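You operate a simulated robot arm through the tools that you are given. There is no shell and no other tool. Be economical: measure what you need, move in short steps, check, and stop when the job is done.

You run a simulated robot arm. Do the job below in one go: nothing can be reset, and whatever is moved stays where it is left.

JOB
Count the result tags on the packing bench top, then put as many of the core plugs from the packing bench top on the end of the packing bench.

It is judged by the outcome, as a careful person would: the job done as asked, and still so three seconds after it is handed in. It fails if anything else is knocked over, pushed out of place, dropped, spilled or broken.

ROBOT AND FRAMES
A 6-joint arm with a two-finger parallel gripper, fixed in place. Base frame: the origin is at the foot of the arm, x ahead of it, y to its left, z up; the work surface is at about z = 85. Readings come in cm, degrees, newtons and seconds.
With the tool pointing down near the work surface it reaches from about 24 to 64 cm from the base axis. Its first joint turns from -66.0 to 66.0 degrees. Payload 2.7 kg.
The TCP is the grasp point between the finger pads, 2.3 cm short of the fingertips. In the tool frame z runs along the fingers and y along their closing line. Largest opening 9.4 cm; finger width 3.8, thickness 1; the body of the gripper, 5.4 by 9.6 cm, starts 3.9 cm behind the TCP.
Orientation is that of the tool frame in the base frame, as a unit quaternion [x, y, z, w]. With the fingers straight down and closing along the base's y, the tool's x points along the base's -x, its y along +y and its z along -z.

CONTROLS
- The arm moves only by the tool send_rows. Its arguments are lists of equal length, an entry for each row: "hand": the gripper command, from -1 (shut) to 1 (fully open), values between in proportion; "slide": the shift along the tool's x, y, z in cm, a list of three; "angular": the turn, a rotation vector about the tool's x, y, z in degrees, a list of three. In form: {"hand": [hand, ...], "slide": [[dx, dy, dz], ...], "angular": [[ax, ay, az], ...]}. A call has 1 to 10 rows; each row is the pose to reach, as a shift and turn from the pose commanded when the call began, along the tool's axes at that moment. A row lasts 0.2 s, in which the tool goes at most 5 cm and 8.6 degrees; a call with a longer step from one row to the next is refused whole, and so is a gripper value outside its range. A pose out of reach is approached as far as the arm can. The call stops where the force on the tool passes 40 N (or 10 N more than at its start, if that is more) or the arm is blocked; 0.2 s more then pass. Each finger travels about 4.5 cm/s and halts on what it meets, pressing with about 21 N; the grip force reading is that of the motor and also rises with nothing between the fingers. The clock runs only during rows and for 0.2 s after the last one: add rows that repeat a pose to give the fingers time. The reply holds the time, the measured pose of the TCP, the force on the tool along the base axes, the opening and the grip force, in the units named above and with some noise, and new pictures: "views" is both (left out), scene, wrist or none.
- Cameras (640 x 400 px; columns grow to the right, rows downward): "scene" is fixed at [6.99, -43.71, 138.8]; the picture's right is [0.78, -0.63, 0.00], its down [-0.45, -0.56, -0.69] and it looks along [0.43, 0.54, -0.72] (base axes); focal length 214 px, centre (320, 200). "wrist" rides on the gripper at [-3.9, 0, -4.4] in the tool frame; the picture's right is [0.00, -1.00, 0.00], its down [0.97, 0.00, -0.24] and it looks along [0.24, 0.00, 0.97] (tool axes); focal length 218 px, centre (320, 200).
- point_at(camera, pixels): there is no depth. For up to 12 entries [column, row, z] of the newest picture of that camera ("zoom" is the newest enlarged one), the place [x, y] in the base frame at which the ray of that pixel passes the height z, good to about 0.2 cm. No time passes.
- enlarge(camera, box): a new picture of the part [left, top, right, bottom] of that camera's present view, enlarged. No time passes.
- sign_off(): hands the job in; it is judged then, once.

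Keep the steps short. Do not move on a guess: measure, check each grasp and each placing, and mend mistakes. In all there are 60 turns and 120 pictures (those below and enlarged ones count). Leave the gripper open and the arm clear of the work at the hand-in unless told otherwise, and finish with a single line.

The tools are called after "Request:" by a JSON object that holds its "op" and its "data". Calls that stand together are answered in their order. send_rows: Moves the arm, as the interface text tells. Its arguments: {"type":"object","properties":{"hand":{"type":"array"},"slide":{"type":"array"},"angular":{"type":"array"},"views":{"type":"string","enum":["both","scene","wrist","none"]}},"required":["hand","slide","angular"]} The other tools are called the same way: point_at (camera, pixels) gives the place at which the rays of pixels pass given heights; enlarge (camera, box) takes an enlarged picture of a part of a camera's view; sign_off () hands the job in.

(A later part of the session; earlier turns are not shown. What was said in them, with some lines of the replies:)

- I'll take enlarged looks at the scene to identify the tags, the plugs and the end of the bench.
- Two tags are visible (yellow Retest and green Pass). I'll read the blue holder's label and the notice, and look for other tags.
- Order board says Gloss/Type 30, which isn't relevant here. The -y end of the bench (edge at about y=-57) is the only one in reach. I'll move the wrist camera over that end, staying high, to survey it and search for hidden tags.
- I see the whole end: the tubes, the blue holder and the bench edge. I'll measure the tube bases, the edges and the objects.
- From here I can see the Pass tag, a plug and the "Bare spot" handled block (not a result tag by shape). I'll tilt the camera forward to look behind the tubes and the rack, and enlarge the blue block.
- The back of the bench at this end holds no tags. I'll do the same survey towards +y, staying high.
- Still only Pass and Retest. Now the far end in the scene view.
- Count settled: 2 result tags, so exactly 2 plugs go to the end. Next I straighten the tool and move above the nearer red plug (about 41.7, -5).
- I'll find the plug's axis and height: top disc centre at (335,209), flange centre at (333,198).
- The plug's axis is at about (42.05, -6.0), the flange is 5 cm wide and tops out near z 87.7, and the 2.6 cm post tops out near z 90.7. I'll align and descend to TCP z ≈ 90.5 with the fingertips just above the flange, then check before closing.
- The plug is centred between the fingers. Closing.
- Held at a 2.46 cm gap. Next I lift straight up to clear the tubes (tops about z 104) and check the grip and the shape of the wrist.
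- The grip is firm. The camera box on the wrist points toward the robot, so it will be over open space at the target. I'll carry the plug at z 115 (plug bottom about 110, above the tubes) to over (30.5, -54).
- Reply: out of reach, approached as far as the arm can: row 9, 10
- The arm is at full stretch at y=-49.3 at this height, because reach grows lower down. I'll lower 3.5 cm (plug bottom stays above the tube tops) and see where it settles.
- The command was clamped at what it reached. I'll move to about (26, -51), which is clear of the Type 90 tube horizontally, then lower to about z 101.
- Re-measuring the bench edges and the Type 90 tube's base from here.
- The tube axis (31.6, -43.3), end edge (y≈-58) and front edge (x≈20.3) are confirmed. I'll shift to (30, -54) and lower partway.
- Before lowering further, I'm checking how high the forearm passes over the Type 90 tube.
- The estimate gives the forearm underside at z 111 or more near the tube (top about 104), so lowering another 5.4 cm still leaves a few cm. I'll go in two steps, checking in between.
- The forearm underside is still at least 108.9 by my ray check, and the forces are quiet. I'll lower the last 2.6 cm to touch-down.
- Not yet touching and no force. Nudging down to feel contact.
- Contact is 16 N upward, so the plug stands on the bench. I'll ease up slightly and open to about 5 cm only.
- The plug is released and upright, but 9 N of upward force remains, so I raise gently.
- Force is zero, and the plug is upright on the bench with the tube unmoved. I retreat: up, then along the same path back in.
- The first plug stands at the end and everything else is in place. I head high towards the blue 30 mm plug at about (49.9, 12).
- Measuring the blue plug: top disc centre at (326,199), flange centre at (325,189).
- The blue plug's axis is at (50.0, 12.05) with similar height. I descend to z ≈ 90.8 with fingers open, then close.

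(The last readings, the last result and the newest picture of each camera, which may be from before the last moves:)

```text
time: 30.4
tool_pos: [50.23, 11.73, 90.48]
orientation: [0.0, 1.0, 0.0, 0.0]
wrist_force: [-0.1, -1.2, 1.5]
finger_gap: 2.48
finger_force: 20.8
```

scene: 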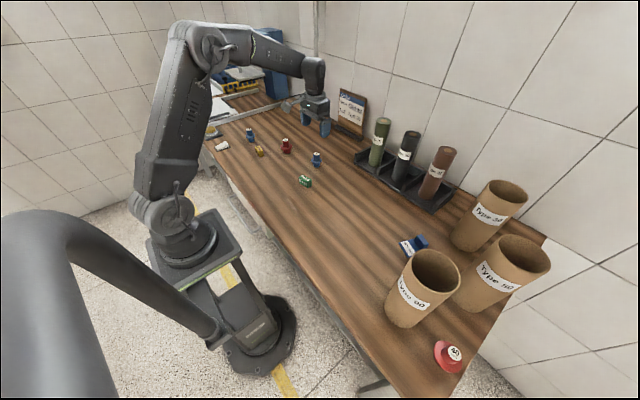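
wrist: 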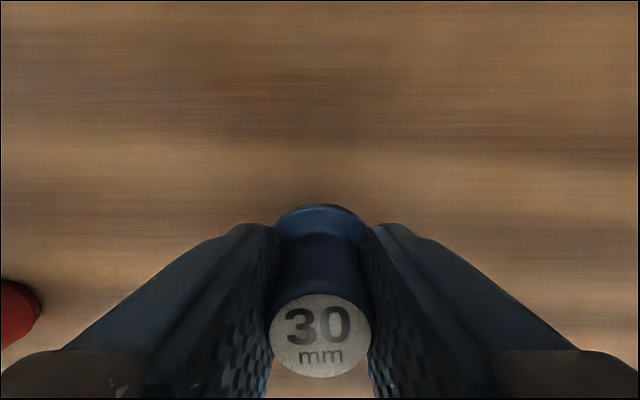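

Grip is good at a 2.48 gap. I lift and start back along the same route.

Request:
{"op": "send_rows", "data": {"hand": [-1, -1, -1, -1, -1, -1, -1, -1, -1, -1], "slide": [[0, 0, -2.5], [0, 0, -7.2], [0, 0, -12], [0, 0, -16.8], [0, 0, -21.4], [0, 0, -25.4], [2.2, -4.2, -25.4], [4.5, -8.4, -25.4], [6.7, -12.6, -25.4], [9, -16.8, -25.4]], "angular": [[0, 0, 0], [0, 0, 0], [0, 0, 0], [0, 0, 0], [0, 0, 0], [0, 0, 0], [0, 0, 0], [0, 0, 0], [0, 0, 0], [0, 0, 0]], "views": "both"}}

Request:
{"op": "send_rows", "data": {"hand": [-1, -1, -1, -1, -1, -1, -1, -1, -1, -1], "slide": [[1.6, -4.5, 0], [3.2, -9, 0], [4.8, -13.5, 0], [6.4, -18, 0], [8, -22.5, 0], [9.6, -27, 0], [11.2, -31.5, 0], [12.8, -36, 0], [14.6, -40.5, 0], [16.4, -45, 0]], "angular": [[0, 0, 0], [0, 0, 0], [0, 0, 0], [0, 0, 0], [0, 0, 0], [0, 0, 0], [0, 0, 0], [0, 0, 0], [0, 0, 0], [0, 0, 0]], "views": "both"}}

```text
time: 32.6
tool_pos: [41.05, -4.92, 116.09]
orientation: [-0.002, 1.0, 0.0, 0.0]
wrist_force: [-0.2, -0.7, -0.5]
finger_gap: 2.48
finger_force: 20.9
```

scene: 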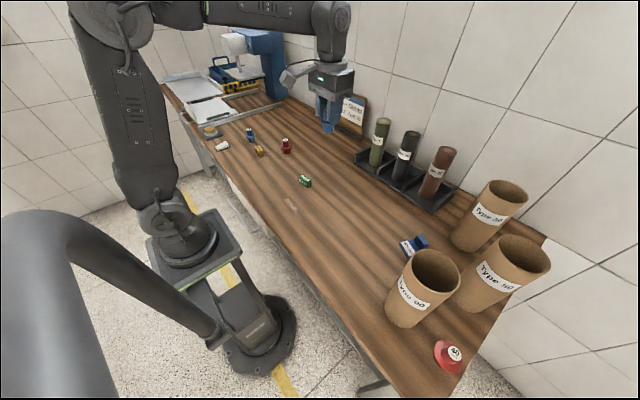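
wrist: 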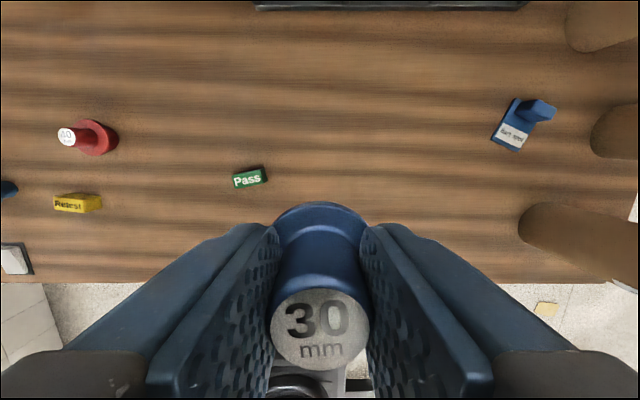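

```text
time: 34.8
tool_pos: [24.7, -49.7, 116.11]
orientation: [0.0, 1.0, 0.001, 0.0]
wrist_force: [-0.4, -0.1, -0.4]
finger_gap: 2.46
finger_force: 20.7
```

scene: 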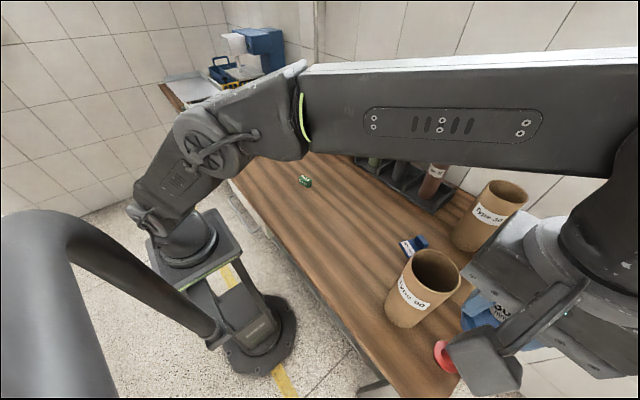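
wrist: 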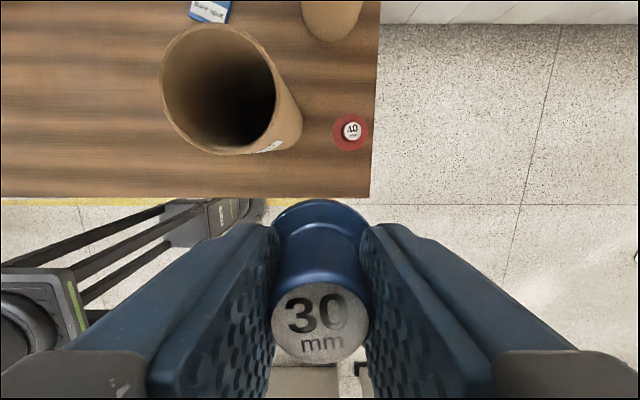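

Over the target. The red plug is at (30.2, -53.8), so I'll use (24.5, -50.8). I lower in stages.

Request:
{"op": "send_rows", "data": {"hand": [-1, -1, -1, -1, -1, -1], "slide": [[0.2, -1.1, 2], [0.2, -1.1, 6.5], [0.2, -1.1, 11], [0.2, -1.1, 15.5], [0.2, -1.1, 20], [0.2, -1.1, 20]], "angular": [[0, 0, 0], [0, 0, 0], [0, 0, 0], [0, 0, 0], [0, 0, 0], [0, 0, 0]], "views": "both"}}

```text
time: 36.2
tool_pos: [24.62, -50.9, 95.96]
orientation: [-0.002, 1.0, 0.0, 0.0]
wrist_force: [1.3, 0.0, -1.2]
finger_gap: 2.44
finger_force: 20.7
```

scene: 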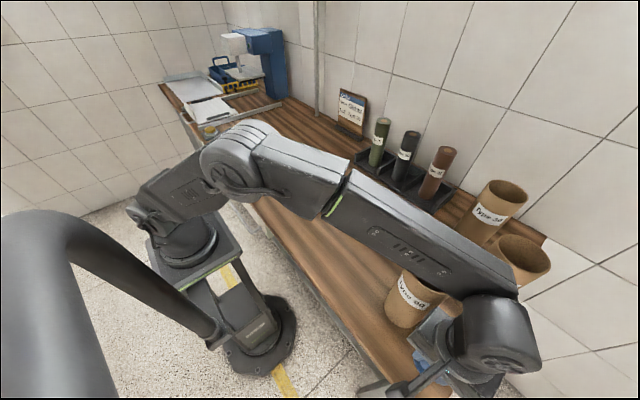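
wrist: 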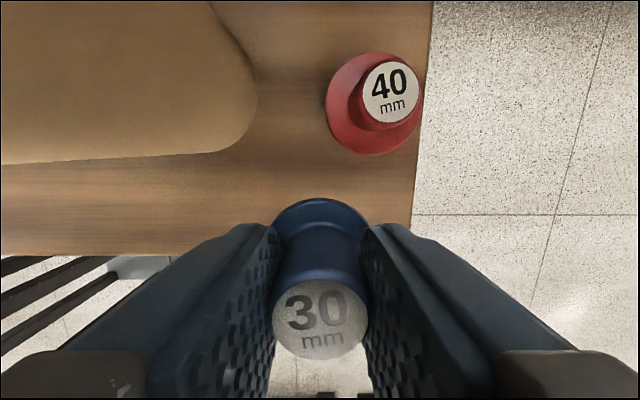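

Clear of the red plug and the tube. Lowering to just above contact, then feeling for it.

Request:
{"op": "send_rows", "data": {"hand": [-1, -1, -1, -1], "slide": [[0, 0, 2], [0, 0, 4], [0, 0, 4.9], [0, 0, 4.9]], "angular": [[0, 0, 0], [0, 0, 0], [0, 0, 0], [0, 0, 0]], "views": "both"}}

Request:
{"op": "send_rows", "data": {"hand": [-1, -1, -1], "slide": [[0, 0, 0.15], [0, 0, 0.3], [0, 0, 0.3]], "angular": [[0, 0, 0], [0, 0, 0], [0, 0, 0]], "views": "none"}}

```text
time: 37.2
tool_pos: [24.65, -50.98, 91.17]
orientation: [0.0, 1.0, -0.001, 0.0]
wrist_force: [-0.3, 0.9, 0.1]
finger_gap: 2.45
finger_force: 20.7
```

scene: 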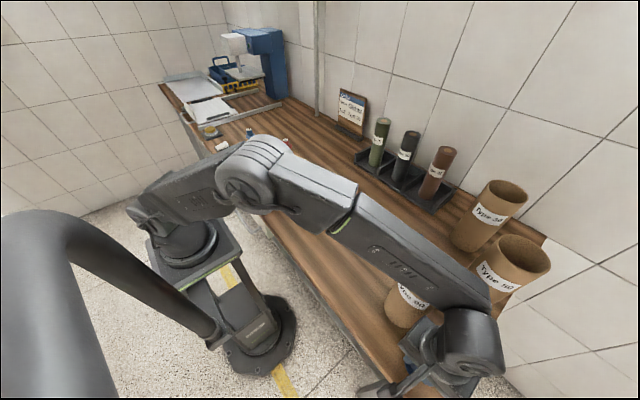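
wrist: 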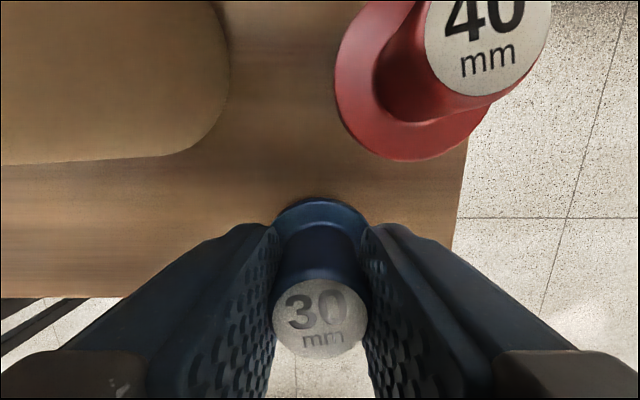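

```text
time: 38.0
tool_pos: [24.6, -50.9, 90.81]
orientation: [-0.001, 1.0, -0.001, 0.0]
wrist_force: [-0.6, -0.5, -0.1]
finger_gap: 2.44
finger_force: 21.1
```

No contact yet; nudging down again.

Request:
{"op": "send_rows", "data": {"hand": [-1, -1, -1], "slide": [[0, 0, 0.12], [0, 0, 0.25], [0, 0, 0.25]], "angular": [[0, 0, 0], [0, 0, 0], [0, 0, 0]], "views": "none"}}

```text
time: 38.8
tool_pos: [24.53, -51.13, 90.89]
orientation: [-0.001, 1.0, -0.001, 0.001]
wrist_force: [0.4, 3.8, 18.0]
finger_gap: 2.48
finger_force: 21.2
```

Contact at 18 N. I ease up 0.15 and open to about 5 cm.

Request:
{"op": "send_rows", "data": {"hand": [-1, -0.4, 0.05, 0.05, 0.05], "slide": [[0, 0, -0.15], [0, 0, -0.15], [0, 0, -0.15], [0, 0, -0.15], [0, 0, -0.15]], "angular": [[0, 0, 0], [0, 0, 0], [0, 0, 0], [0, 0, 0], [0, 0, 0]], "views": "wrist"}}

```text
time: 40.0
tool_pos: [24.55, -50.91, 90.81]
orientation: [-0.001, 1.0, 0.0, 0.001]
wrist_force: [-0.1, -0.5, 0.3]
finger_gap: 4.96
finger_force: 0.1
```

wrist: 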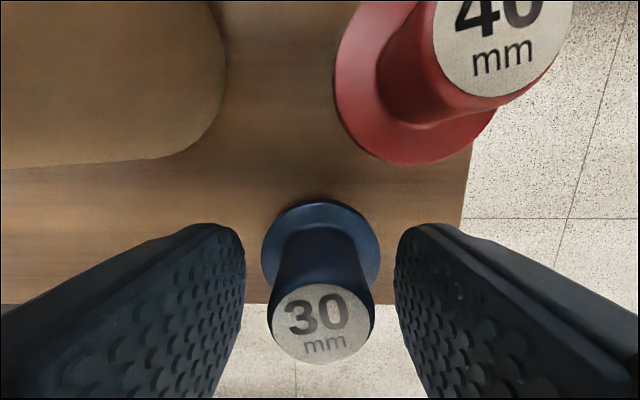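

The plug is released, upright and free of force. I rise straight up, then swing back inward high.

Request:
{"op": "send_rows", "data": {"hand": [0.05, 0.05, 0.05, 0.05, 0.05, 0.05, 0.05, 0.05], "slide": [[0, 0, -2], [0, 0, -6.5], [0, 0, -11], [0, 0, -15.5], [0, 0, -20], [0, 0, -25], [0, 0, -25], [0, 0, -25]], "angular": [[0, 0, 0], [0, 0, 0], [0, 0, 0], [0, 0, 0], [0, 0, 0], [0, 0, 0], [0, 0, 0], [0, 0, 0]], "views": "none"}}

Request:
{"op": "send_rows", "data": {"hand": [0.05, 0.3, 0.6, 1, 1, 1, 1, 1, 1, 1], "slide": [[-1.5, 4.6, 0], [-3, 9.2, 0], [-4.5, 13.8, 0], [-6, 18.4, 0], [-7.5, 23, 0], [-9, 27.6, 0], [-10.5, 32.2, 0], [-12, 36.8, 0], [-13.5, 41.4, 0], [-15, 46, 0]], "angular": [[0, 0, 0], [0, 0, 0], [0, 0, 0], [0, 0, 0], [0, 0, 0], [0, 0, 0], [0, 0, 0], [0, 0, 0], [0, 0, 0], [0, 0, 0]], "views": "both"}}

Request:
{"op": "enlarge", "data": {"camera": "scene", "box": [360, 220, 560, 398]}}

```text
time: 41.8
tool_pos: [25.0, -51.13, 115.67]
orientation: [-0.001, 1.0, 0.0, 0.0]
wrist_force: [-0.2, -0.8, -0.2]
finger_gap: 4.97
finger_force: 0.0
```

```text
time: 44.0
tool_pos: [39.6, -4.73, 115.54]
orientation: [0.0, 1.0, 0.0, 0.0]
wrist_force: [1.7, 1.3, -0.3]
finger_gap: 9.4
finger_force: 0.1
```

scene: 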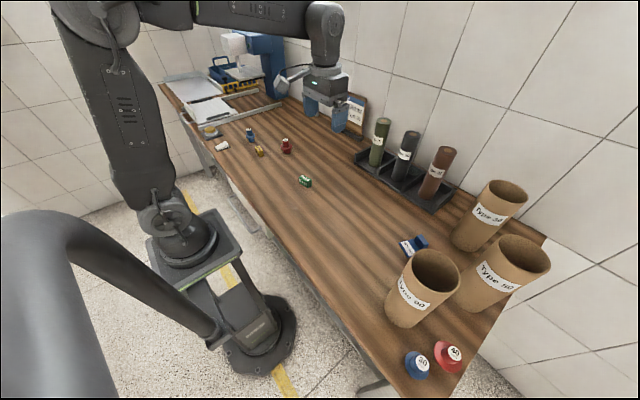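
wrist: 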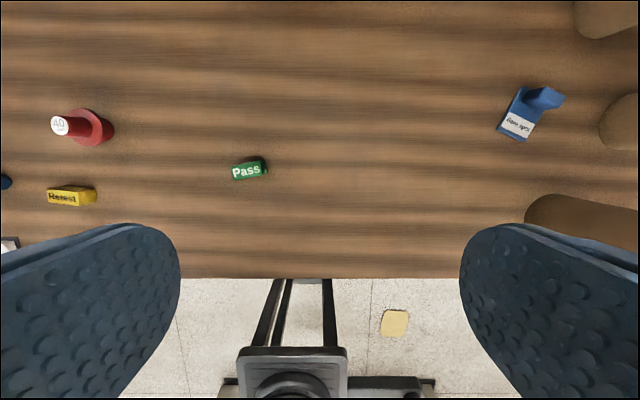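

```text
2.25 times, centred on (460, 309) of scene
```

zoom: 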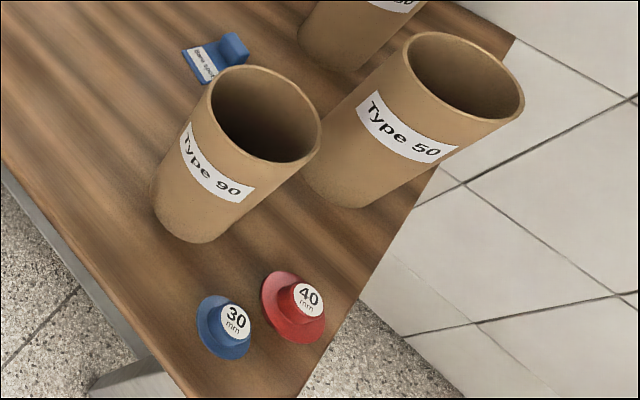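

Both plugs stand upright at the bench end, the tubes, tags and other plugs are where they were, and the gripper is open and clear. Handing in.

Request:
{"op": "sign_off", "data": {}}

```text
The job is handed in.
```

I counted 2 result tags (Pass and Retest) on the bench top and put 2 core plugs (a red 40 mm and a blue 30 mm) upright on the end of the packing bench, with nothing else moved.
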